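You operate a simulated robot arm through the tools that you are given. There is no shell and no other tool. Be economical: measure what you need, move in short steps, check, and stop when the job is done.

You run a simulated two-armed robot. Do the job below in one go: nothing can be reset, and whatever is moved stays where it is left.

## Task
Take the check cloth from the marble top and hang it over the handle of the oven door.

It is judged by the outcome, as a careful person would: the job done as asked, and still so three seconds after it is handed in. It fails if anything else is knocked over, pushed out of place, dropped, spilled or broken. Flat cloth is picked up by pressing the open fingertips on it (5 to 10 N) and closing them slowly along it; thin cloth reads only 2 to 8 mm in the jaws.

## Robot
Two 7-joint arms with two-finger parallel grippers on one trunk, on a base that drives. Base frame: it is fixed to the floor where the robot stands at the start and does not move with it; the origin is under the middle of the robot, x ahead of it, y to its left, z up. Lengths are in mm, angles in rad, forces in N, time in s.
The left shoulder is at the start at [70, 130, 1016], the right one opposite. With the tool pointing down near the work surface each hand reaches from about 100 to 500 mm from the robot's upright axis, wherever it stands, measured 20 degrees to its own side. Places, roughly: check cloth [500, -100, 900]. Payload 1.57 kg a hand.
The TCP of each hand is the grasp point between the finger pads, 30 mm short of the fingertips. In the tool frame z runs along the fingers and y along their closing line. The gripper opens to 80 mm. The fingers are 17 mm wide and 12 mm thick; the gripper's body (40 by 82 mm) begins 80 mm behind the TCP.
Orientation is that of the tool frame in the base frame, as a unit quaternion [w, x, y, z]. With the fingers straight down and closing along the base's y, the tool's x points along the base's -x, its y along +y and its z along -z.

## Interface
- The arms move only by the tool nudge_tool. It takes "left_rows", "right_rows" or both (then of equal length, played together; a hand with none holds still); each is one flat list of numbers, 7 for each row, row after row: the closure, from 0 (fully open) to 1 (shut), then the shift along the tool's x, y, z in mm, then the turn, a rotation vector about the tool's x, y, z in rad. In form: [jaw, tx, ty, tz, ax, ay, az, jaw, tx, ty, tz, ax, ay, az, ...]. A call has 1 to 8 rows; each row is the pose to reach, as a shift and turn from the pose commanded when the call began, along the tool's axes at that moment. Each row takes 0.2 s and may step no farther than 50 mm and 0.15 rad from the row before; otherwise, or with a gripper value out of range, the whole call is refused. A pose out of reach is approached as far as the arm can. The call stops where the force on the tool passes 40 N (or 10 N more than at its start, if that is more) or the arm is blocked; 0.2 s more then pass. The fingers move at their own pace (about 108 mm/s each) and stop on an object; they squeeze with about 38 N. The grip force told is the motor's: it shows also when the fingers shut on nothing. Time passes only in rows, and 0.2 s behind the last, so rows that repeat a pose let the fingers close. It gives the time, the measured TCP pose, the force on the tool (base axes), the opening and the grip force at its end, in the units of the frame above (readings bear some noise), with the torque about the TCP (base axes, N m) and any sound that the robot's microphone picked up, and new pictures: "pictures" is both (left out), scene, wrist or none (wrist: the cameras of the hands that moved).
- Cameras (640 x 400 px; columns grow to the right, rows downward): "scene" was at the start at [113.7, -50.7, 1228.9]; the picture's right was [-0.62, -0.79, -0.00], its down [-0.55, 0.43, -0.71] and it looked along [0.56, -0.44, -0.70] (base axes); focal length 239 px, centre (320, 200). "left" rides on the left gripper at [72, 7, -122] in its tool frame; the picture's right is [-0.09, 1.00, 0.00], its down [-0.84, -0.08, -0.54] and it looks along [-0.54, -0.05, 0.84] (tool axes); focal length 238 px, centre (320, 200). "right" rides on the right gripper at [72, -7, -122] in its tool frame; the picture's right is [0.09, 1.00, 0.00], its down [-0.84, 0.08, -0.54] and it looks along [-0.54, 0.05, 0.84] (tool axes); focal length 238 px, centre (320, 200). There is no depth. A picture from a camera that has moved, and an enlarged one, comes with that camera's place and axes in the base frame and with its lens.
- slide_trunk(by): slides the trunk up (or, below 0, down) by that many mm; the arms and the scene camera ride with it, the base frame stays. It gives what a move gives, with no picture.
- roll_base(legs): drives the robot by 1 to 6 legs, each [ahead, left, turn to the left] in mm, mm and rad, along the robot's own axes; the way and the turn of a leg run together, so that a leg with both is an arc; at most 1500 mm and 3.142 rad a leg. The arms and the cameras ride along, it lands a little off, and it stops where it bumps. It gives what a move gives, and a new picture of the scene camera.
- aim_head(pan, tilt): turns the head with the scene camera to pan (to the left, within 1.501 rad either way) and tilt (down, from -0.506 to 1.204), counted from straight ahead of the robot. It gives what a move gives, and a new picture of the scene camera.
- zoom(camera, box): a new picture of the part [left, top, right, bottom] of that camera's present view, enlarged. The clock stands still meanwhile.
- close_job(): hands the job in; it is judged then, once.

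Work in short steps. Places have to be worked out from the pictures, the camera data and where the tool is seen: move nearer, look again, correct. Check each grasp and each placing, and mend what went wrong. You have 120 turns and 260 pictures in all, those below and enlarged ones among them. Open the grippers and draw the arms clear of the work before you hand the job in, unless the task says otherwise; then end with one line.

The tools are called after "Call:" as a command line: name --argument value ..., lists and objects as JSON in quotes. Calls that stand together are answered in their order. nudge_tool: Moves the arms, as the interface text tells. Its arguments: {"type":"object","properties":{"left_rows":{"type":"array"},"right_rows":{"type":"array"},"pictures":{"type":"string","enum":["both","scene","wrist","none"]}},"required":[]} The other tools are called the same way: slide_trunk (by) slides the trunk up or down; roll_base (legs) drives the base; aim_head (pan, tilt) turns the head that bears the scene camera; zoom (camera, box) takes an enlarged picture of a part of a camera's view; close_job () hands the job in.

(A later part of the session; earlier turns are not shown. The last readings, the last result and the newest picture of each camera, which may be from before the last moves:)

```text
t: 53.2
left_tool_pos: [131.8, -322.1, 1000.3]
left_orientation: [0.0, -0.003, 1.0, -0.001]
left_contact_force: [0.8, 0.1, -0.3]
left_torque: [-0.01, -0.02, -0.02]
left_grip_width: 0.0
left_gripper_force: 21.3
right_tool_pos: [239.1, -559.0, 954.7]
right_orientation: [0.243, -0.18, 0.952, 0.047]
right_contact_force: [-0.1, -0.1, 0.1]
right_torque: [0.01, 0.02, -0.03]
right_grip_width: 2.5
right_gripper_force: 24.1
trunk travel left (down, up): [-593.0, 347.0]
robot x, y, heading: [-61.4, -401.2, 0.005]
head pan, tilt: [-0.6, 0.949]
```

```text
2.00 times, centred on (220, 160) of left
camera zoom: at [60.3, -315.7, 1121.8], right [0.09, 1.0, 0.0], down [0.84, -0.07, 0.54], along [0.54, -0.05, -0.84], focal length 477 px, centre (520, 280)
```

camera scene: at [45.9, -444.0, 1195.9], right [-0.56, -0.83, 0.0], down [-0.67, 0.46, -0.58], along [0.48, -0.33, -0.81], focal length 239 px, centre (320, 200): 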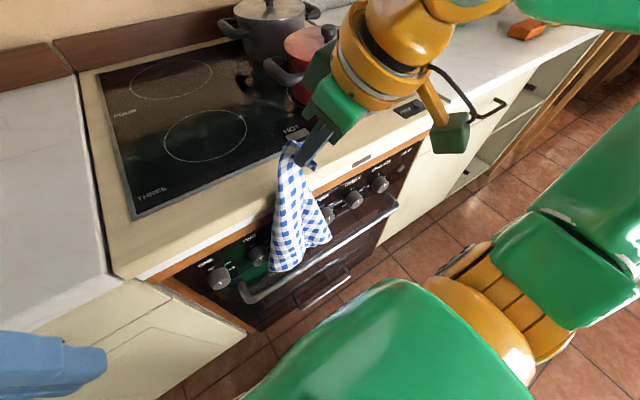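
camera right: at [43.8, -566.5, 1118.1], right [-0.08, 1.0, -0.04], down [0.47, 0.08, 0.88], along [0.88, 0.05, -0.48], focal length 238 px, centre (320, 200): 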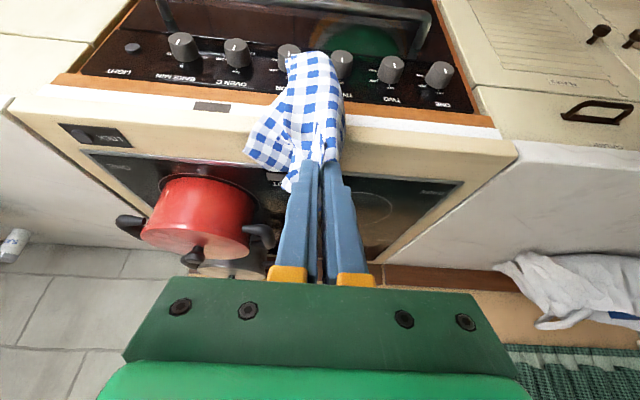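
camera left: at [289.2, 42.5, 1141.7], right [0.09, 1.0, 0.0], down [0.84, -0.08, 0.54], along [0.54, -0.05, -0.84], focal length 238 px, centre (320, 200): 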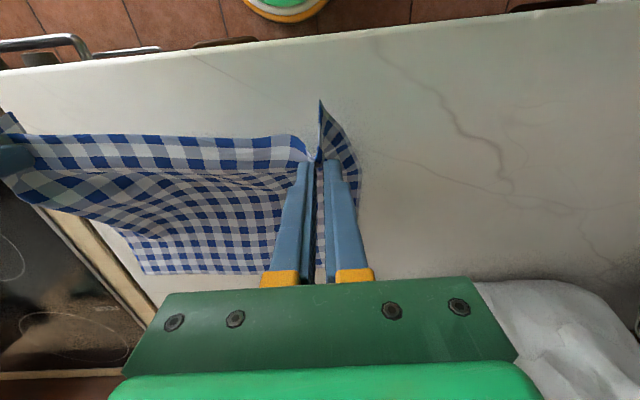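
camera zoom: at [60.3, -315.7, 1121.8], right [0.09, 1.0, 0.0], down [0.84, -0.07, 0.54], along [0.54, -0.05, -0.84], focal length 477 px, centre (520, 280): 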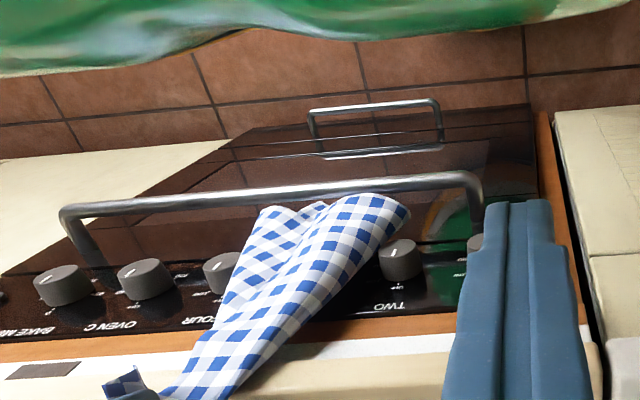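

Still cleanly behind the bar. Lower another 40.

Call:
slide_trunk --by -40

Call:
zoom --camera "scene" --box '[180, 140, 440, 340]'

Call:
zoom --camera "left" --box '[60, 60, 380, 260]'

```text
t: 54.0
left_tool_pos: [132.1, -322.8, 961.0]
left_orientation: [0.0, -0.002, 1.0, 0.0]
left_contact_force: [1.0, 0.6, 0.5]
left_torque: [0.03, 0.0, 0.0]
left_grip_width: 0.0
left_gripper_force: 21.5
right_tool_pos: [240.0, -559.1, 915.7]
right_orientation: [0.244, -0.18, 0.952, 0.047]
right_contact_force: [-1.5, -0.5, -0.2]
right_torque: [0.0, 0.02, -0.03]
right_grip_width: 2.9
right_gripper_force: 23.7
trunk travel left (down, up): [-553.0, 387.0]
robot x, y, heading: [-60.8, -402.3, 0.0]
head pan, tilt: [-0.6, 0.949]
```

```text
2.00 times, centred on (310, 240) of scene
camera zoom: at [49.2, -443.9, 1115.5], right [-0.56, -0.83, 0.0], down [-0.67, 0.46, -0.58], along [0.48, -0.33, -0.81], focal length 477 px, centre (340, 120)
```

zoom: 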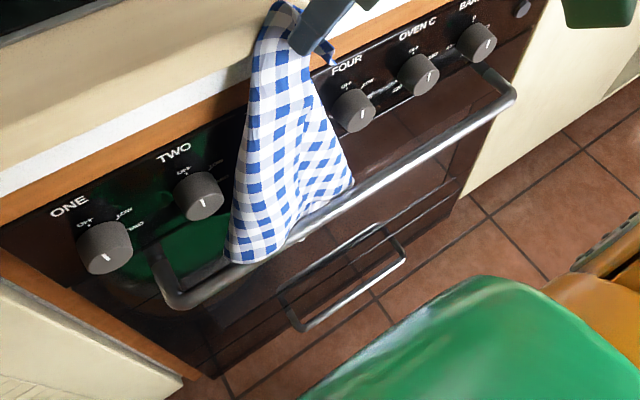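

```text
2.00 times, centred on (220, 160) of left
camera zoom: at [60.1, -315.7, 1081.8], right [0.09, 1.0, 0.0], down [0.84, -0.07, 0.54], along [0.54, -0.05, -0.84], focal length 477 px, centre (520, 280)
```

zoom: 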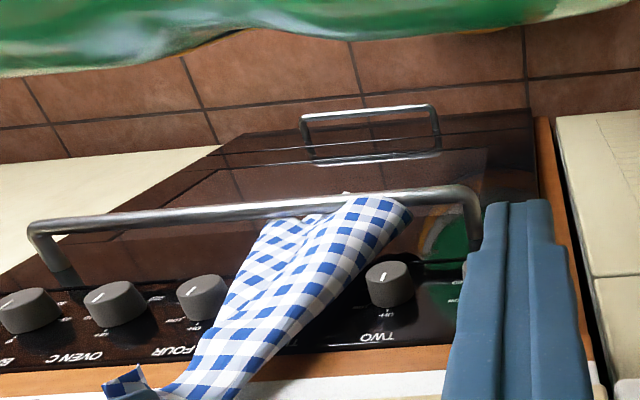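

Most of the cloth is now behind the bar, with only the left tip grazing its top. Raise 20, yaw back slightly and go 6 mm forward, then lower again.

Call:
nudge_tool --right_rows '[1, -9.6, 0, -17.5, 0, 0, 0, 1, -14.5, -2.2, -14.8, 0.058, 0, 0.105, 1, -14.5, -2.2, -14.8, 0.058, 0, 0.105, 1, -14.5, -2.2, -14.8, 0.058, 0, 0.105, 1, -9.7, -2.2, -6, 0.058, 0, 0.105, 1, -4.9, -2.2, 2.7, 0.058, 0, 0.105, 1, -4.9, -2.2, 2.7, 0.058, 0, 0.105]' --pictures "none"

Call:
zoom --camera "scene" --box '[180, 140, 440, 340]'

Call:
zoom --camera "left" --box '[140, 90, 300, 190]'

```text
t: 55.6
left_tool_pos: [131.6, -322.8, 959.9]
left_orientation: [0.001, -0.003, 1.0, -0.002]
left_contact_force: [-0.4, 0.1, -0.3]
left_torque: [-0.03, 0.03, 0.06]
left_grip_width: 0.2
left_gripper_force: 21.8
right_tool_pos: [244.6, -558.8, 915.3]
right_orientation: [0.247, -0.122, 0.961, 0.031]
right_contact_force: [-2.5, -1.1, 0.2]
right_torque: [0.04, 0.02, 0.05]
right_grip_width: 2.9
right_gripper_force: 23.8
trunk travel left (down, up): [-553.0, 387.0]
robot x, y, heading: [-59.0, -401.9, 0.007]
head pan, tilt: [-0.6, 0.949]
```

```text
2.00 times, centred on (310, 240) of scene
camera zoom: at [48.3, -443.9, 1115.6], right [-0.56, -0.83, 0.0], down [-0.67, 0.46, -0.58], along [0.48, -0.33, -0.81], focal length 477 px, centre (340, 120)
```

zoom: 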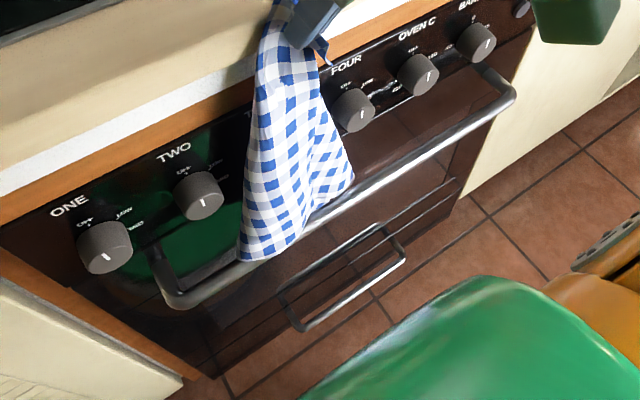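

```text
4.00 times, centred on (220, 140) of left
camera zoom: at [59.3, -315.7, 1082.0], right [0.09, 1.0, 0.0], down [0.84, -0.07, 0.54], along [0.54, -0.05, -0.84], focal length 953 px, centre (720, 440)
```

zoom: 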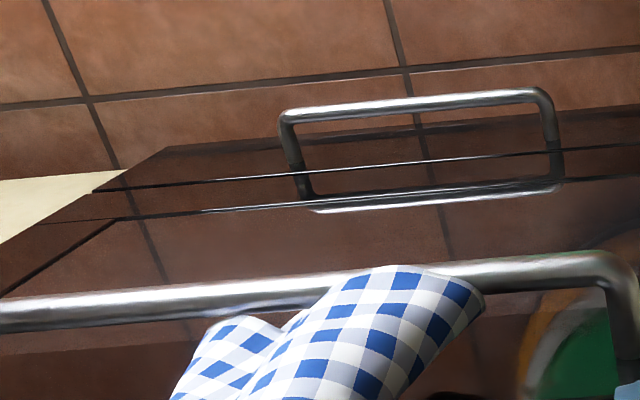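

The left lobe is resting on top of the bar. Raise 55, go forward 20, and re-check.

Call:
slide_trunk --by 55

Call:
nudge_tool --right_rows '[1, -8.5, -2.5, 4.6, 0, 0, 0, 1, -17, -5, 9.3, 0, 0, 0, 1, -17, -5, 9.3, 0, 0, 0, 1, -17, -5, 9.3, 0, 0, 0]' --pictures "none"

Call:
zoom --camera "scene" --box '[180, 140, 440, 340]'

Call:
zoom --camera "left" --box '[60, 60, 380, 260]'

```text
t: 56.6
left_tool_pos: [130.9, -323.1, 1016.1]
left_orientation: [0.001, -0.003, 1.0, -0.001]
left_contact_force: [-0.9, -0.2, 0.6]
left_torque: [0.01, 0.02, 0.03]
left_grip_width: 0.0
left_gripper_force: 21.3
right_tool_pos: [245.1, -558.5, 970.2]
right_orientation: [0.246, -0.123, 0.961, 0.032]
right_contact_force: [-0.6, -0.4, -0.3]
right_torque: [0.01, -0.01, 0.01]
right_grip_width: 2.6
right_gripper_force: 23.9
trunk travel left (down, up): [-608.0, 332.0]
robot x, y, heading: [-60.2, -404.0, 0.005]
head pan, tilt: [-0.6, 0.949]
```

```text
t: 57.6
left_tool_pos: [132.7, -322.9, 1015.0]
left_orientation: [0.0, -0.003, 1.0, -0.001]
left_contact_force: [-0.6, -0.4, 0.2]
left_torque: [0.02, -0.01, -0.01]
left_grip_width: 0.0
left_gripper_force: 21.4
right_tool_pos: [264.4, -558.3, 970.1]
right_orientation: [0.246, -0.122, 0.961, 0.032]
right_contact_force: [-0.3, -0.3, 0.0]
right_torque: [-0.01, 0.05, -0.01]
right_grip_width: 2.7
right_gripper_force: 23.5
trunk travel left (down, up): [-608.0, 332.0]
robot x, y, heading: [-60.7, -402.2, 0.002]
head pan, tilt: [-0.6, 0.949]
```

```text
2.00 times, centred on (310, 240) of scene
camera zoom: at [49.4, -443.9, 1170.5], right [-0.56, -0.83, 0.0], down [-0.67, 0.46, -0.58], along [0.48, -0.33, -0.81], focal length 477 px, centre (340, 120)
```

zoom: 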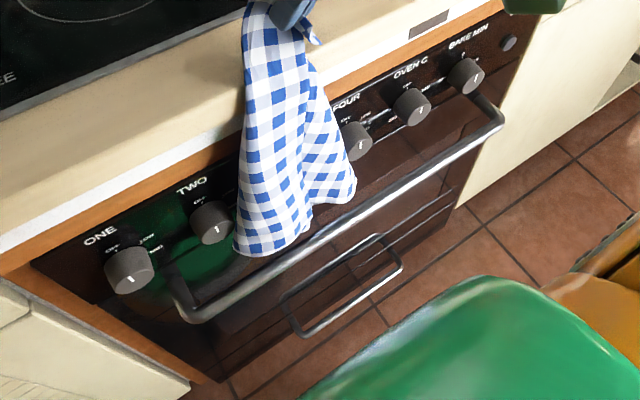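

```text
2.00 times, centred on (220, 160) of left
camera zoom: at [60.3, -315.7, 1136.8], right [0.09, 1.0, 0.0], down [0.84, -0.07, 0.54], along [0.54, -0.05, -0.84], focal length 477 px, centre (520, 280)
```

zoom: 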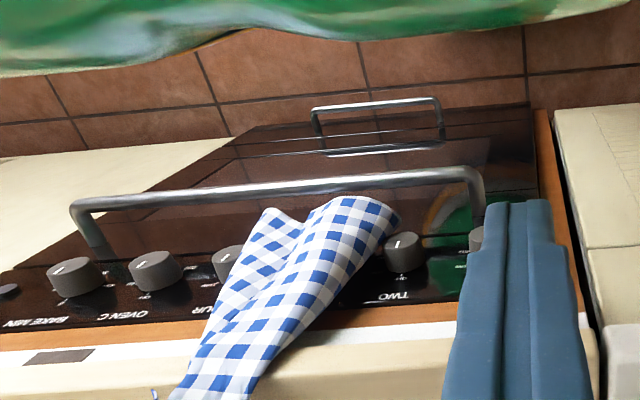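

Leaning on the counter edge pushes the tips outward, whereas free hanging put them ahead of the hand. I'll back off to hang free and re-measure at this yaw.

Call:
slide_trunk --by 25

Call:
roll_base --legs '[[-60, 0, 0]]'

Call:
zoom --camera "scene" --box '[180, 140, 440, 340]'

Call:
zoom --camera "left" --box '[60, 60, 380, 260]'

```text
t: 58.3
left_tool_pos: [131.1, -323.0, 1041.7]
left_orientation: [0.0, -0.003, 1.0, -0.001]
left_contact_force: [0.4, 0.1, -1.0]
left_torque: [0.0, -0.01, -0.02]
left_grip_width: 0.2
left_gripper_force: 21.1
right_tool_pos: [264.4, -557.4, 996.8]
right_orientation: [0.246, -0.122, 0.961, 0.031]
right_contact_force: [-0.5, -0.4, 0.1]
right_torque: [0.04, 0.03, -0.04]
right_grip_width: 2.6
right_gripper_force: 24.3
trunk travel left (down, up): [-633.0, 307.0]
robot x, y, heading: [-59.4, -401.2, 0.008]
head pan, tilt: [-0.6, 0.949]
```

```text
t: 59.2
left_tool_pos: [73.9, -324.0, 1040.3]
left_orientation: [-0.002, -0.002, 1.0, -0.001]
left_contact_force: [0.1, 1.1, 0.3]
left_torque: [0.0, 0.02, 0.0]
left_grip_width: 0.1
left_gripper_force: 21.6
right_tool_pos: [206.2, -557.6, 994.6]
right_orientation: [0.244, -0.124, 0.961, 0.032]
right_contact_force: [-0.3, -1.1, -0.8]
right_torque: [-0.02, 0.02, -0.03]
right_grip_width: 2.5
right_gripper_force: 23.8
trunk travel left (down, up): [-633.0, 307.0]
robot x, y, heading: [-122.2, -405.3, 0.007]
head pan, tilt: [-0.6, 0.949]
camera scene: at [-8.7, -443.9, 1195.2], right [-0.56, -0.83, 0.0], down [-0.67, 0.46, -0.58], along [0.48, -0.33, -0.81], focal length 239 px, centre (320, 200)
```

scene: 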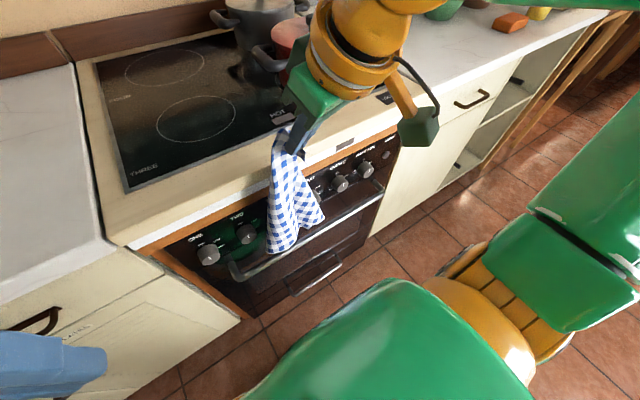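

```text
2.00 times, centred on (310, 240) of scene
camera zoom: at [-8.7, -443.9, 1195.2], right [-0.56, -0.83, 0.0], down [-0.67, 0.46, -0.58], along [0.48, -0.33, -0.81], focal length 477 px, centre (340, 120)
```

zoom: 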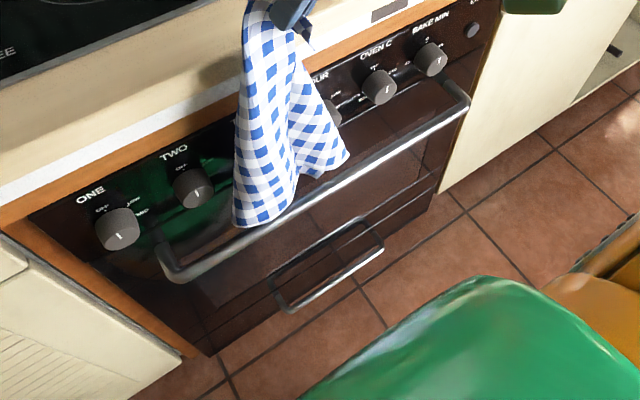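

```text
2.00 times, centred on (220, 160) of left
camera zoom: at [1.9, -315.8, 1161.5], right [0.09, 1.0, 0.0], down [0.84, -0.07, 0.54], along [0.54, -0.05, -0.84], focal length 477 px, centre (520, 280)
```

zoom: 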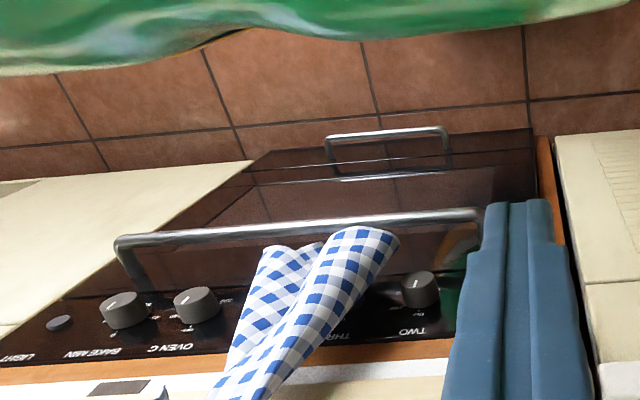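

Knob and counter contact kicks the lobes out. New idea: hang the cloth just above the bar and use the closed left fingers as a pusher to hold the left lobe door-side of the bar while lowering. First reposition the right hand (yaw back, forward).

Call:
nudge_tool --right_rows '[1, 0, 0, 0, -0.029, 0, -0.053, 1, 0, 0, 0, -0.058, 0, -0.105, 1, 0, 0, 0, -0.058, 0, -0.105]' --left_rows '[1, 0, -15, 20, 0, -0.13, 0, 1, 0, -30, 40, 0, -0.26, 0, 1, 0, -45, 60, 0, -0.39, 0]' --pictures "none"

Call:
roll_base --legs '[[36, 0, 0]]'

Call:
slide_trunk --by -45

Call:
zoom --camera "scene" --box '[180, 140, 440, 340]'

```text
t: 60.1
left_tool_pos: [78.6, -371.7, 996.5]
left_orientation: [0.157, -0.048, 0.986, -0.034]
left_contact_force: [0.3, 0.3, -0.4]
left_torque: [-0.01, 0.04, -0.01]
left_grip_width: 0.1
left_gripper_force: 21.1
right_tool_pos: [203.8, -557.9, 995.4]
right_orientation: [0.242, -0.18, 0.952, 0.047]
right_contact_force: [0.3, -0.3, -0.3]
right_torque: [-0.03, -0.01, 0.0]
right_grip_width: 2.6
right_gripper_force: 23.6
trunk travel left (down, up): [-633.0, 307.0]
robot x, y, heading: [-120.6, -402.2, 0.006]
head pan, tilt: [-0.6, 0.949]
stopped in row 3 (left hand): the force on the tool passed its limit at 66 N (the readings are from after the stop); the commanded pose is now the measured one
```

```text
t: 61.0
left_tool_pos: [112.7, -371.4, 996.3]
left_orientation: [0.16, -0.048, 0.985, -0.032]
left_contact_force: [0.1, 0.5, 0.2]
left_torque: [0.01, -0.01, 0.01]
left_grip_width: 0.0
left_gripper_force: 21.3
right_tool_pos: [237.1, -557.4, 997.1]
right_orientation: [0.245, -0.181, 0.951, 0.046]
right_contact_force: [0.1, 0.3, -0.4]
right_torque: [0.01, -0.02, -0.01]
right_grip_width: 2.5
right_gripper_force: 23.9
trunk travel left (down, up): [-633.0, 307.0]
robot x, y, heading: [-82.4, -405.4, 0.004]
head pan, tilt: [-0.6, 0.949]
camera scene: at [15.1, -447.7, 1192.2], right [-0.64, -0.77, 0.0], down [-0.64, 0.54, -0.54], along [0.42, -0.35, -0.84], focal length 239 px, centre (320, 200)
```

scene: 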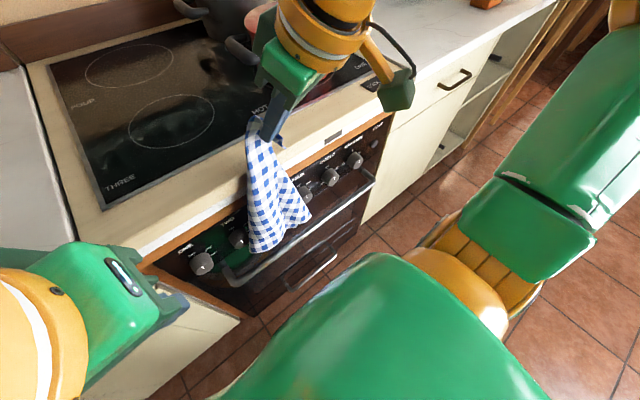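

```text
t: 61.9
left_tool_pos: [116.2, -370.8, 951.8]
left_orientation: [0.158, -0.051, 0.985, -0.035]
left_contact_force: [-0.6, -0.4, 0.3]
left_torque: [0.0, 0.0, -0.02]
left_grip_width: 0.0
left_gripper_force: 20.8
right_tool_pos: [240.3, -557.8, 951.2]
right_orientation: [0.243, -0.181, 0.952, 0.048]
right_contact_force: [-0.1, 1.0, -0.4]
right_torque: [0.04, 0.01, -0.03]
right_grip_width: 2.6
right_gripper_force: 24.2
trunk travel left (down, up): [-588.0, 352.0]
robot x, y, heading: [-87.8, -400.7, 0.002]
head pan, tilt: [-0.6, 0.949]
```

```text
2.00 times, centred on (310, 240) of scene
camera zoom: at [20.8, -447.7, 1149.0], right [-0.62, -0.78, 0.0], down [-0.64, 0.52, -0.57], along [0.44, -0.35, -0.82], focal length 477 px, centre (340, 120)
```

zoom: 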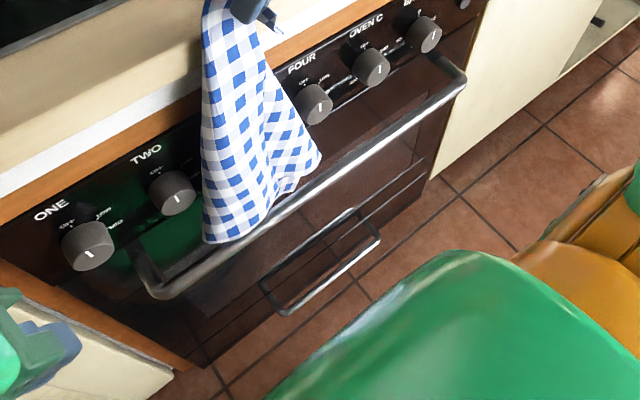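

The left wrist bumped the robot's own head when tilting so close in; nothing else was touched. I'll move the left hand forward and down, away from the head, before going sideways.

Call:
nudge_tool --left_rows '[1, -10, -2, 40, 0, 0, 0, 1, -17, -4, 82, 0, 0, 0, 1, -23, -6, 124, 0, 0, 0, 1, -29, -8, 167, 0, 0, 0, 1, -25, -45, 166, 0, 0, 0, 1, -21, -85, 165, 0, 0, 0]'

```text
t: 62.4
left_tool_pos: [134.5, -377.3, 916.1]
left_orientation: [0.145, -0.042, 0.988, -0.04]
left_contact_force: [2.5, 14.8, 49.6]
left_torque: [-0.91, 5.98, -1.6]
left_grip_width: 0.2
left_gripper_force: 21.0
right_tool_pos: [240.8, -557.7, 951.4]
right_orientation: [0.242, -0.181, 0.952, 0.046]
right_contact_force: [-0.3, -0.7, 0.1]
right_torque: [-0.02, -0.01, -0.06]
right_grip_width: 2.7
right_gripper_force: 24.1
trunk travel left (down, up): [-588.0, 352.0]
robot x, y, heading: [-83.4, -402.9, 0.005]
head pan, tilt: [-0.6, 0.949]
stopped in row 2 (left hand): the force on the tool passed its limit at 282 N (the readings are from after the stop); the commanded pose is now the measured one
camera scene: at [26.6, -443.7, 1150.4], right [-0.56, -0.83, 0.0], down [-0.67, 0.46, -0.58], along [0.48, -0.33, -0.81], focal length 239 px, centre (320, 200)
camera left: at [30.0, -368.2, 1010.1], right [0.02, 1.0, -0.07], down [0.65, 0.04, 0.76], along [0.76, -0.05, -0.64], focal length 238 px, centre (320, 200)
```

scene: 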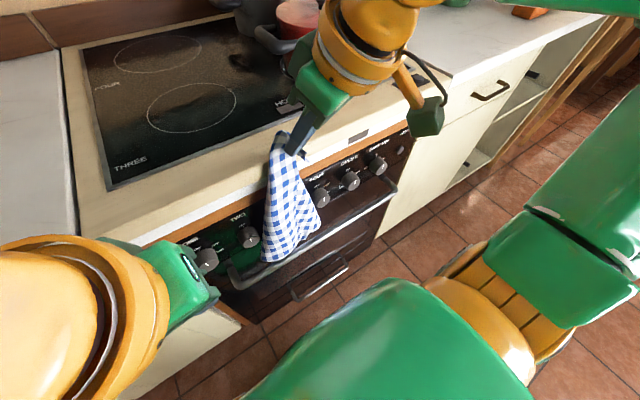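
left: 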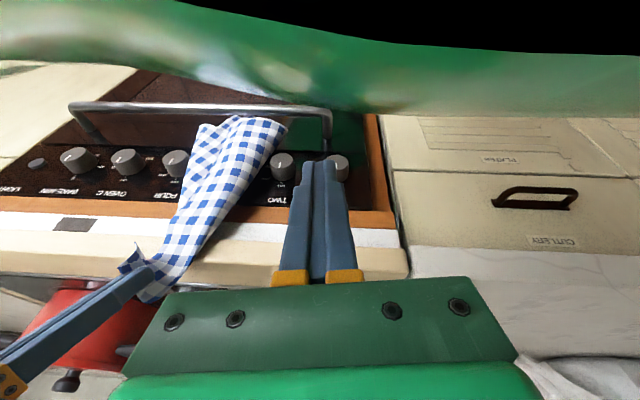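

The left arm hit the robot's own body going down. Release it up and forward, no tilt change.

Call:
nudge_tool --left_rows '[1, -12, 0, -24, 0, 0, 0, 1, -35, 0, -17, 0, 0, 0, 1, -58, 0, -10, 0, 0, 0]'

```text
t: 63.1
left_tool_pos: [187.0, -373.2, 940.3]
left_orientation: [0.147, -0.041, 0.988, -0.038]
left_contact_force: [-0.2, -0.3, 0.1]
left_torque: [0.01, -0.01, 0.0]
left_grip_width: 0.2
left_gripper_force: 20.6
right_tool_pos: [240.5, -557.3, 950.6]
right_orientation: [0.242, -0.18, 0.952, 0.047]
right_contact_force: [0.3, 0.6, -0.5]
right_torque: [-0.02, 0.03, -0.05]
right_grip_width: 2.7
right_gripper_force: 24.0
trunk travel left (down, up): [-588.0, 352.0]
robot x, y, heading: [-87.6, -402.4, 0.008]
head pan, tilt: [-0.6, 0.949]
camera scene: at [25.8, -443.8, 1150.5], right [-0.56, -0.83, 0.0], down [-0.67, 0.46, -0.58], along [0.48, -0.33, -0.81], focal length 239 px, centre (320, 200)
camera left: at [81.8, -363.8, 1035.3], right [0.02, 1.0, -0.06], down [0.64, 0.04, 0.76], along [0.77, -0.05, -0.64], focal length 238 px, centre (320, 200)
```

scene: 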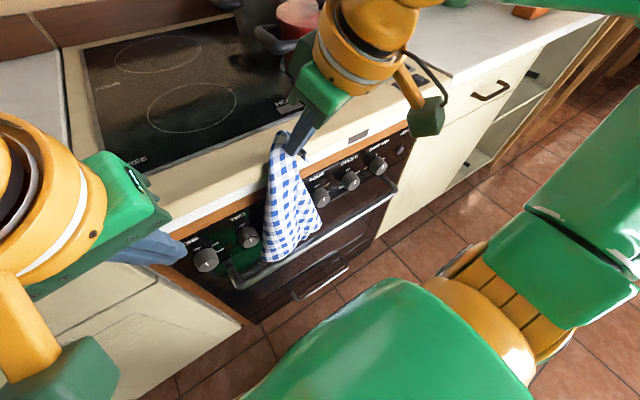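
left: 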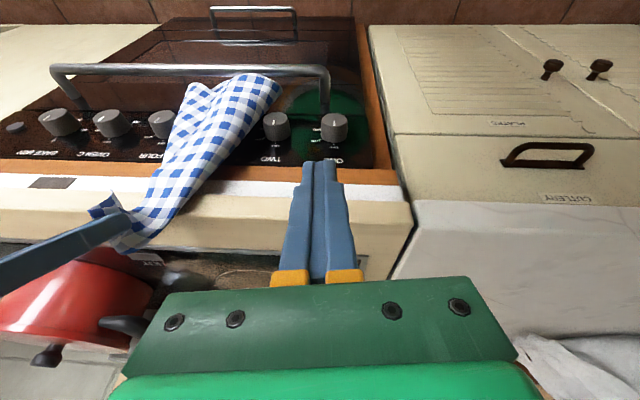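

Freed. Now bring the left hand down and toward the lobe in short steps, staying in front of the bar.

Call:
nudge_tool --left_rows '[1, 9, -17, 36, 0, 0, 0, 1, 18, -34, 72, 0, 0, 0, 1, 26, -51, 107, 0, 0, 0]'

```text
t: 64.0
left_tool_pos: [194.4, -434.4, 836.4]
left_orientation: [0.146, -0.042, 0.988, -0.038]
left_contact_force: [-0.1, -0.3, 0.6]
left_torque: [0.01, -0.02, 0.01]
left_grip_width: 0.0
left_gripper_force: 21.3
right_tool_pos: [240.2, -557.8, 951.5]
right_orientation: [0.242, -0.181, 0.952, 0.048]
right_contact_force: [-0.1, 0.3, -0.3]
right_torque: [0.03, 0.0, -0.02]
right_grip_width: 2.6
right_gripper_force: 23.9
trunk travel left (down, up): [-588.0, 352.0]
robot x, y, heading: [-84.2, -402.2, 0.003]
head pan, tilt: [-0.6, 0.949]
camera scene: at [25.7, -444.4, 1150.5], right [-0.56, -0.83, 0.0], down [-0.67, 0.46, -0.58], along [0.48, -0.33, -0.81], focal length 239 px, centre (320, 200)
camera left: at [89.7, -424.9, 930.4], right [0.02, 1.0, -0.06], down [0.64, 0.04, 0.76], along [0.76, -0.05, -0.64], focal length 238 px, centre (320, 200)
```

scene: 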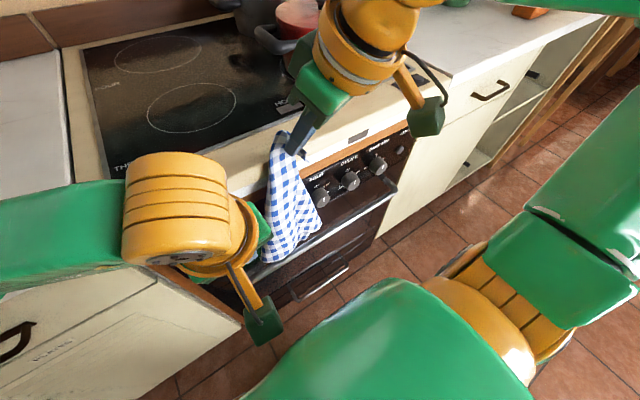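
left: 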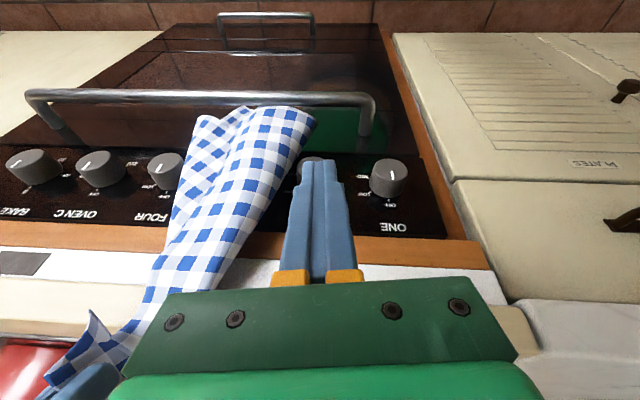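

Good view. Continue the left hand down to just above bar height, beside the lobe.

Call:
nudge_tool --left_rows '[1, 10, -15, 34, 0, 0, 0, 1, 20, -30, 68, 0, 0, 0, 1, 29, -45, 101, 0, 0, 0]'

```text
t: 64.8
left_tool_pos: [200.4, -486.7, 733.3]
left_orientation: [0.147, -0.042, 0.987, -0.038]
left_contact_force: [-0.2, 0.4, -1.0]
left_torque: [0.05, 0.02, -0.02]
left_grip_width: 0.0
left_gripper_force: 21.3
right_tool_pos: [240.1, -557.6, 951.8]
right_orientation: [0.243, -0.181, 0.952, 0.048]
right_contact_force: [0.3, 1.0, -0.3]
right_torque: [-0.06, 0.01, -0.05]
right_grip_width: 2.5
right_gripper_force: 23.6
trunk travel left (down, up): [-588.0, 352.0]
robot x, y, heading: [-85.2, -406.6, 0.006]
head pan, tilt: [-0.6, 0.949]
camera scene: at [25.5, -444.6, 1150.5], right [-0.56, -0.83, 0.0], down [-0.67, 0.46, -0.58], along [0.48, -0.33, -0.81], focal length 239 px, centre (320, 200)
camera left: at [96.5, -479.1, 827.6], right [0.02, 1.0, -0.06], down [0.64, 0.04, 0.76], along [0.77, -0.05, -0.64], focal length 238 px, centre (320, 200)
```

scene: 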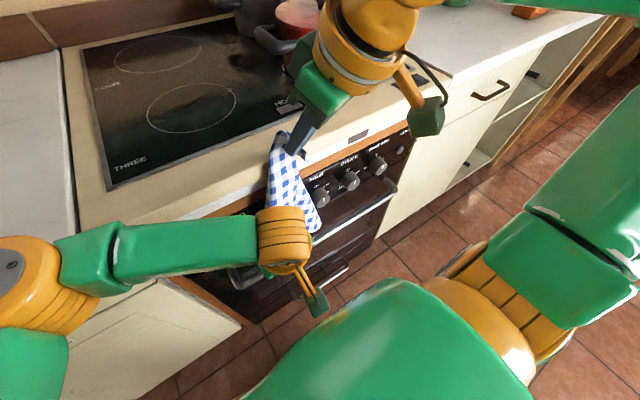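
left: 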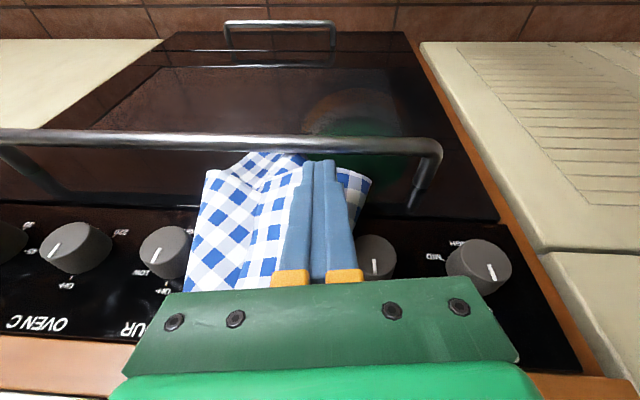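

The left fingers are right in front of the lobe, just above the bar. Push the lobe 32 mm toward the door, then lower the right hand 60 mm.

Call:
nudge_tool --left_rows '[1, -11, -1, 3, 0, 0, 0, 1, -21, -2, 6, 0, 0, 0, 1, -31, -2.6, 9, 0, 0, 0, 1, -31, -2.6, 9, 0, 0, 0, 1, -31, -2.6, 9, 0, 0, 0, 1, -31, -2.6, 9, 0, 0, 0, 1, -31, -2.6, 9, 0, 0, 0]' --right_rows '[1, 0, 0, 0, 0, 0, 0, 1, 0, 0, 0, 0, 0, 0, 1, 0, 0, 0, 0, 0, 0, 1, 8.4, 0.5, 12.5, 0, 0, 0, 1, 16.8, 1.1, 25, 0, 0, 0, 1, 25.2, 1.6, 37.5, 0, 0, 0, 1, 33.7, 2.2, 49.9, 0, 0, 0]'

```text
t: 66.3
left_tool_pos: [233.8, -486.0, 735.5]
left_orientation: [0.147, -0.043, 0.987, -0.039]
left_contact_force: [0.4, 1.1, -0.7]
left_torque: [0.01, 0.0, 0.0]
left_grip_width: 0.0
left_gripper_force: 21.3
right_tool_pos: [234.0, -558.3, 890.5]
right_orientation: [0.243, -0.182, 0.952, 0.047]
right_contact_force: [-0.6, -0.5, -0.9]
right_torque: [0.0, 0.02, -0.01]
right_grip_width: 2.5
right_gripper_force: 24.0
trunk travel left (down, up): [-588.0, 352.0]
robot x, y, heading: [-82.5, -401.8, 0.011]
head pan, tilt: [-0.6, 0.949]
camera scene: at [25.5, -444.0, 1150.5], right [-0.56, -0.83, 0.0], down [-0.67, 0.46, -0.58], along [0.48, -0.33, -0.81], focal length 239 px, centre (320, 200)
camera right: at [124.2, -609.6, 963.5], right [-0.44, 0.9, -0.04], down [0.41, 0.25, 0.88], along [0.8, 0.37, -0.48], focal length 238 px, centre (320, 200)
camera left: at [130.1, -478.1, 829.4], right [0.02, 1.0, -0.06], down [0.64, 0.04, 0.76], along [0.77, -0.05, -0.64], focal length 238 px, centre (320, 200)
```

scene: 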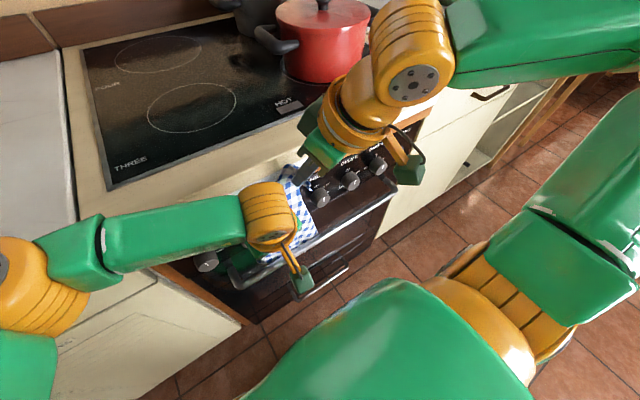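
right: 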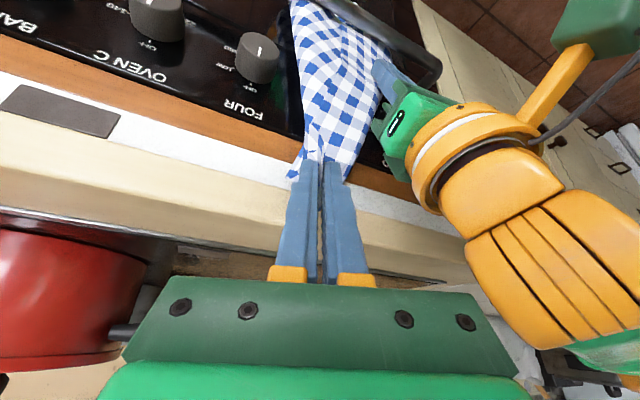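
left: 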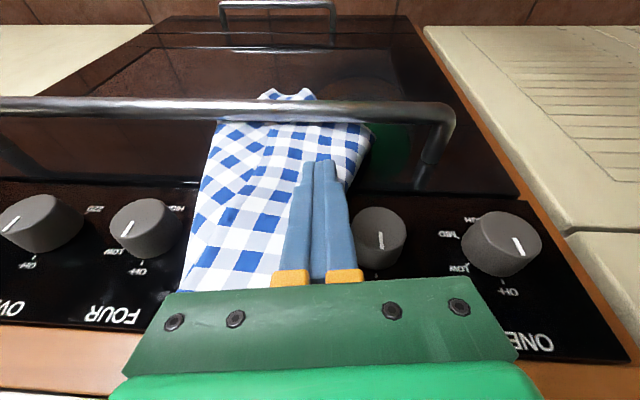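

Excellent: the whole cloth now passes behind the bar, with its end showing beneath. Withdraw the left hand to the side, then lower the right further.

Call:
nudge_tool --left_rows '[1, 19, 1.6, -6, 0, 0, 0, 1, 38, 3.2, -12, 0, 0, 0, 1, 35, 40, -11, 0, 0, 0, 1, 32, 85, -10, 0, 0, 0, 1, 32, 110, -10, 0, 0, 0, 1, 32, 110, -10, 0, 0, 0, 1, 32, 110, -10, 0, 0, 0]' --right_rows '[1, 0, 0, 0, 0, 0, 0, 1, 0, 0, 0, 0, 0, 0, 1, 0, 0, 0, 0, 0, 0, 1, 11, 0.4, 18, 0, 0, 0, 1, 22, 0.9, 36, 0, 0, 0, 1, 33, 1.3, 54, 0, 0, 0, 1, 44.9, 1.8, 72.3, 0, 0, 0]'

```text
t: 68.0
left_tool_pos: [193.1, -376.5, 727.8]
left_orientation: [0.147, -0.041, 0.988, -0.039]
left_contact_force: [-0.9, -1.0, 0.0]
left_torque: [0.01, 0.01, 0.0]
left_grip_width: 0.1
left_gripper_force: 21.2
right_tool_pos: [247.6, -558.7, 810.5]
right_orientation: [0.241, -0.181, 0.952, 0.048]
right_contact_force: [-0.3, -0.2, 0.6]
right_torque: [0.0, -0.04, -0.02]
right_grip_width: 2.5
right_gripper_force: 24.8
right hand out of reach, approached as far as the arm can: row 6, 7
trunk travel left (down, up): [-588.0, 352.0]
robot x, y, heading: [-87.3, -401.7, 0.004]
head pan, tilt: [-0.6, 0.949]
camera scene: at [25.9, -443.7, 1150.5], right [-0.56, -0.83, 0.0], down [-0.67, 0.46, -0.58], along [0.48, -0.33, -0.81], focal length 239 px, centre (320, 200)
camera right: at [137.7, -609.8, 883.4], right [-0.44, 0.9, -0.04], down [0.42, 0.24, 0.88], along [0.79, 0.37, -0.48], focal length 238 px, centre (320, 200)
camera left: at [88.7, -368.6, 821.5], right [0.02, 1.0, -0.06], down [0.64, 0.04, 0.76], along [0.76, -0.05, -0.64], focal length 238 px, centre (320, 200)
```

scene: 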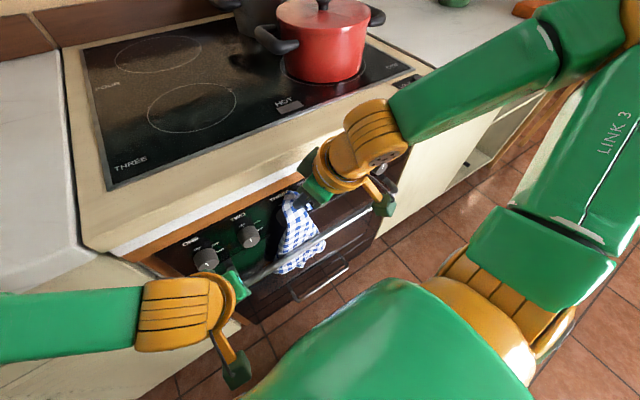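
right: 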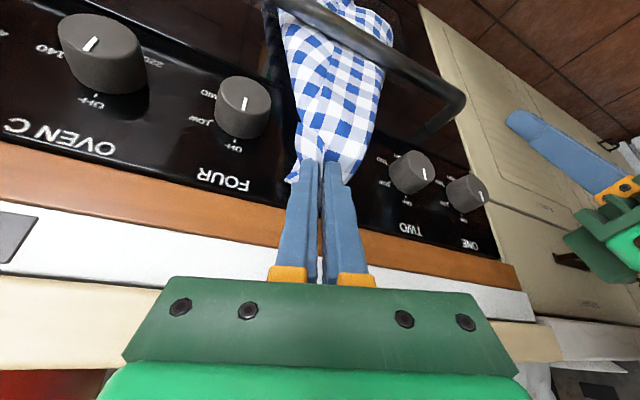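
left: 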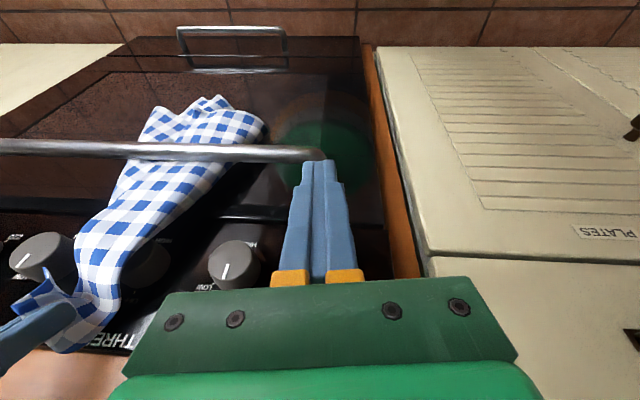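

About 130 mm of cloth now hangs behind and below the bar. Next I swing the held end over to the front in an arc; first lift the left hand clear of the handle.

Call:
nudge_tool --left_rows '[1, -12, 10, -35, 0, 0, 0, 1, -24, 28, -70, 0, 0, 0, 1, -36, 50, -104, 0, 0, 0]' --pictures "none"

Call:
roll_base --legs '[[-65, 0, 0]]'

Call:
zoom --camera "right" --box '[0, 0, 640, 400]'

```text
t: 68.8
left_tool_pos: [191.1, -316.8, 833.7]
left_orientation: [0.146, -0.042, 0.988, -0.039]
left_contact_force: [0.4, -0.2, 0.4]
left_torque: [-0.05, 0.0, 0.01]
left_grip_width: 0.1
left_gripper_force: 21.9
right_tool_pos: [247.3, -557.8, 811.3]
right_orientation: [0.242, -0.181, 0.952, 0.047]
right_contact_force: [-0.5, -0.6, 0.4]
right_torque: [-0.02, 0.0, -0.01]
right_grip_width: 2.6
right_gripper_force: 24.4
trunk travel left (down, up): [-588.0, 352.0]
robot x, y, heading: [-86.6, -404.6, 0.004]
head pan, tilt: [-0.6, 0.949]
```

```text
t: 69.7
left_tool_pos: [127.9, -317.7, 832.8]
left_orientation: [0.147, -0.042, 0.987, -0.039]
left_contact_force: [-0.4, -1.1, 1.4]
left_torque: [-0.03, 0.02, -0.01]
left_grip_width: 0.0
left_gripper_force: 21.2
right_tool_pos: [182.6, -559.2, 810.4]
right_orientation: [0.242, -0.181, 0.952, 0.047]
right_contact_force: [0.4, -0.3, -0.9]
right_torque: [-0.03, 0.01, -0.01]
right_grip_width: 2.8
right_gripper_force: 24.0
trunk travel left (down, up): [-588.0, 352.0]
robot x, y, heading: [-147.5, -405.7, 0.001]
head pan, tilt: [-0.6, 0.949]
camera scene: at [-39.0, -444.1, 1150.5], right [-0.56, -0.83, 0.0], down [-0.67, 0.46, -0.58], along [0.48, -0.33, -0.81], focal length 239 px, centre (320, 200)
```

scene: 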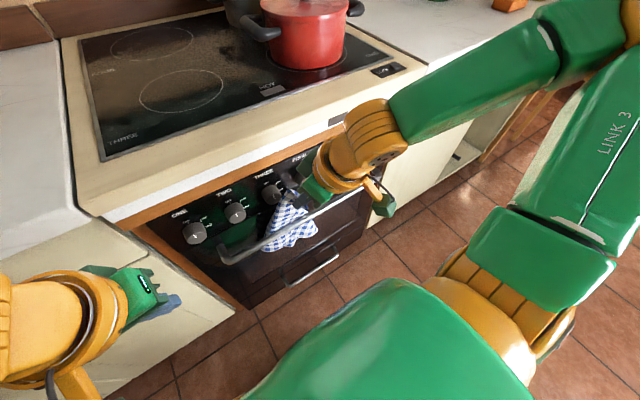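

```text
1.00 times, centred on (320, 200) of right (not enlarged: the box is as wide or as high as the picture)
camera zoom: at [72.8, -610.2, 883.6], right [-0.44, 0.9, -0.04], down [0.42, 0.25, 0.88], along [0.79, 0.37, -0.48], focal length 238 px, centre (320, 200)
```

zoom: 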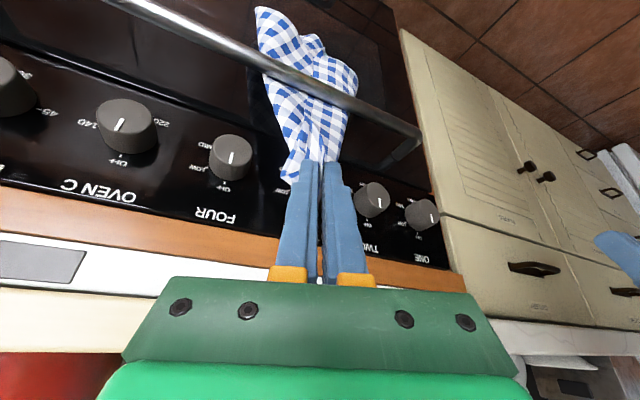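

Still well behind the bar. Continue the arc: back 45 and down 35.

Call:
roll_base --legs '[[-40, 0, 0]]'

Call:
slide_trunk --by -45

Call:
zoom --camera "right" --box '[0, 0, 640, 400]'

Call:
zoom --camera "scene" --box '[180, 140, 440, 340]'

```text
t: 70.6
left_tool_pos: [88.7, -317.9, 832.8]
left_orientation: [0.146, -0.042, 0.988, -0.038]
left_contact_force: [0.4, -0.1, -0.2]
left_torque: [-0.02, -0.03, -0.03]
left_grip_width: 0.0
left_gripper_force: 21.7
right_tool_pos: [144.0, -559.3, 809.4]
right_orientation: [0.241, -0.181, 0.952, 0.048]
right_contact_force: [-1.1, -0.1, -0.1]
right_torque: [-0.01, 0.0, -0.03]
right_grip_width: 2.4
right_gripper_force: 23.9
trunk travel left (down, up): [-588.0, 352.0]
robot x, y, heading: [-188.4, -404.0, 0.005]
head pan, tilt: [-0.6, 0.949]
camera scene: at [-77.3, -444.3, 1150.3], right [-0.56, -0.83, 0.0], down [-0.67, 0.46, -0.58], along [0.48, -0.33, -0.81], focal length 239 px, centre (320, 200)
```

scene: 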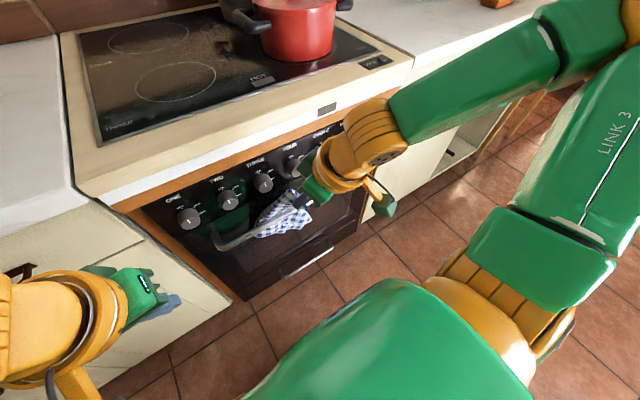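

```text
t: 71.5
left_tool_pos: [88.7, -317.4, 787.6]
left_orientation: [0.147, -0.042, 0.987, -0.038]
left_contact_force: [-0.3, 0.3, 0.6]
left_torque: [-0.01, -0.02, -0.02]
left_grip_width: 0.3
left_gripper_force: 20.9
right_tool_pos: [144.5, -560.1, 765.9]
right_orientation: [0.242, -0.181, 0.952, 0.048]
right_contact_force: [-0.4, 0.7, -0.2]
right_torque: [-0.03, 0.03, -0.04]
right_grip_width: 2.7
right_gripper_force: 24.0
trunk travel left (down, up): [-543.0, 397.0]
robot x, y, heading: [-188.5, -402.7, 0.009]
head pan, tilt: [-0.6, 0.949]
```

```text
1.00 times, centred on (320, 200) of right (not enlarged: the box is as wide or as high as the picture)
camera zoom: at [33.1, -610.4, 838.6], right [-0.44, 0.9, -0.04], down [0.42, 0.25, 0.88], along [0.79, 0.37, -0.48], focal length 238 px, centre (320, 200)
```

zoom: 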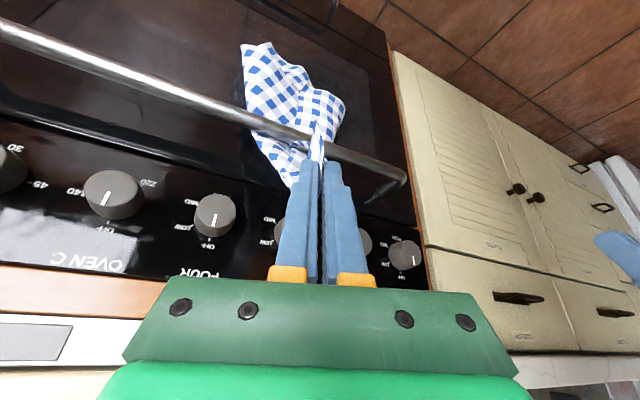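

```text
2.00 times, centred on (310, 240) of scene
camera zoom: at [-78.7, -444.3, 1105.4], right [-0.56, -0.83, 0.0], down [-0.67, 0.46, -0.58], along [0.48, -0.33, -0.81], focal length 477 px, centre (340, 120)
```

zoom: 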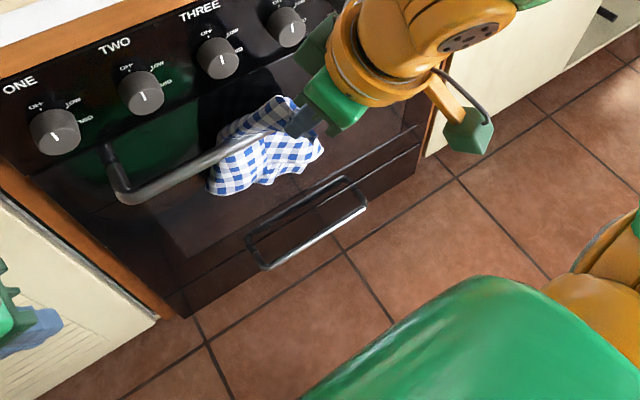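

The drape is working. Continue back 30 and down 70.

Call:
roll_base --legs '[[-30, 0, 0]]'

Call:
slide_trunk --by -80

Call:
zoom --camera "right" --box '[0, 0, 640, 400]'

Call:
zoom --camera "scene" --box '[180, 100, 440, 300]'

```text
t: 72.3
left_tool_pos: [57.9, -318.0, 787.9]
left_orientation: [0.147, -0.043, 0.988, -0.038]
left_contact_force: [-0.4, 0.8, -0.1]
left_torque: [0.04, 0.02, -0.04]
left_grip_width: 0.0
left_gripper_force: 21.1
right_tool_pos: [112.6, -558.7, 765.9]
right_orientation: [0.241, -0.181, 0.952, 0.047]
right_contact_force: [-0.1, -0.6, -0.4]
right_torque: [0.0, 0.0, -0.04]
right_grip_width: 2.7
right_gripper_force: 24.5
trunk travel left (down, up): [-543.0, 397.0]
robot x, y, heading: [-217.8, -406.4, 0.007]
head pan, tilt: [-0.6, 0.949]
camera scene: at [-107.7, -444.4, 1105.4], right [-0.56, -0.83, 0.0], down [-0.67, 0.46, -0.58], along [0.48, -0.33, -0.81], focal length 239 px, centre (320, 200)
```

scene: 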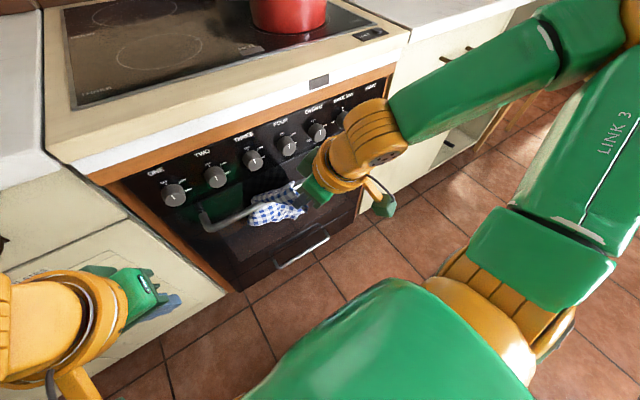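

```text
t: 73.5
left_tool_pos: [58.1, -317.9, 707.6]
left_orientation: [0.147, -0.042, 0.987, -0.039]
left_contact_force: [0.0, 0.3, -0.8]
left_torque: [-0.03, -0.02, -0.02]
left_grip_width: 0.0
left_gripper_force: 21.6
right_tool_pos: [114.3, -559.4, 685.2]
right_orientation: [0.241, -0.18, 0.952, 0.047]
right_contact_force: [0.4, 0.8, -1.1]
right_torque: [-0.01, -0.02, -0.02]
right_grip_width: 2.5
right_gripper_force: 24.0
trunk travel left (down, up): [-463.0, 477.0]
robot x, y, heading: [-219.6, -402.9, 0.001]
head pan, tilt: [-0.6, 0.949]
```

```text
1.00 times, centred on (320, 200) of right (not enlarged: the box is as wide or as high as the picture)
camera zoom: at [3.4, -610.4, 758.7], right [-0.44, 0.9, -0.04], down [0.42, 0.25, 0.88], along [0.79, 0.37, -0.48], focal length 238 px, centre (320, 200)
```

zoom: 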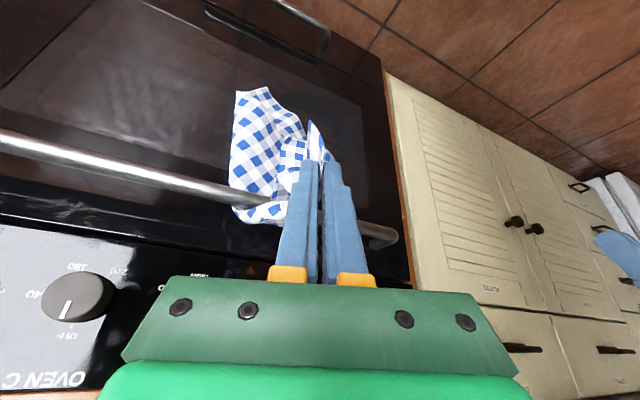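

```text
2.00 times, centred on (310, 200) of scene
camera zoom: at [-108.7, -444.4, 1025.5], right [-0.56, -0.83, 0.0], down [-0.67, 0.46, -0.58], along [0.48, -0.33, -0.81], focal length 477 px, centre (340, 200)
```

zoom: 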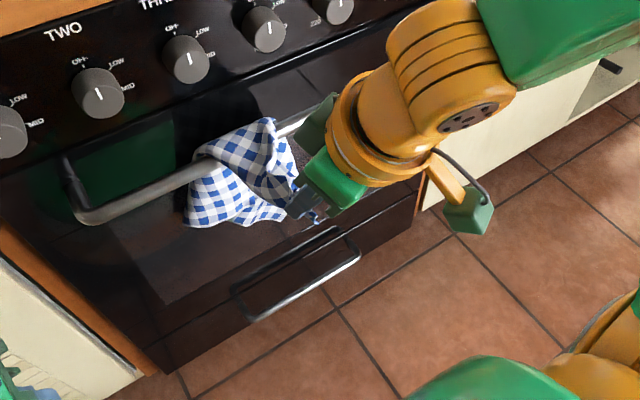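

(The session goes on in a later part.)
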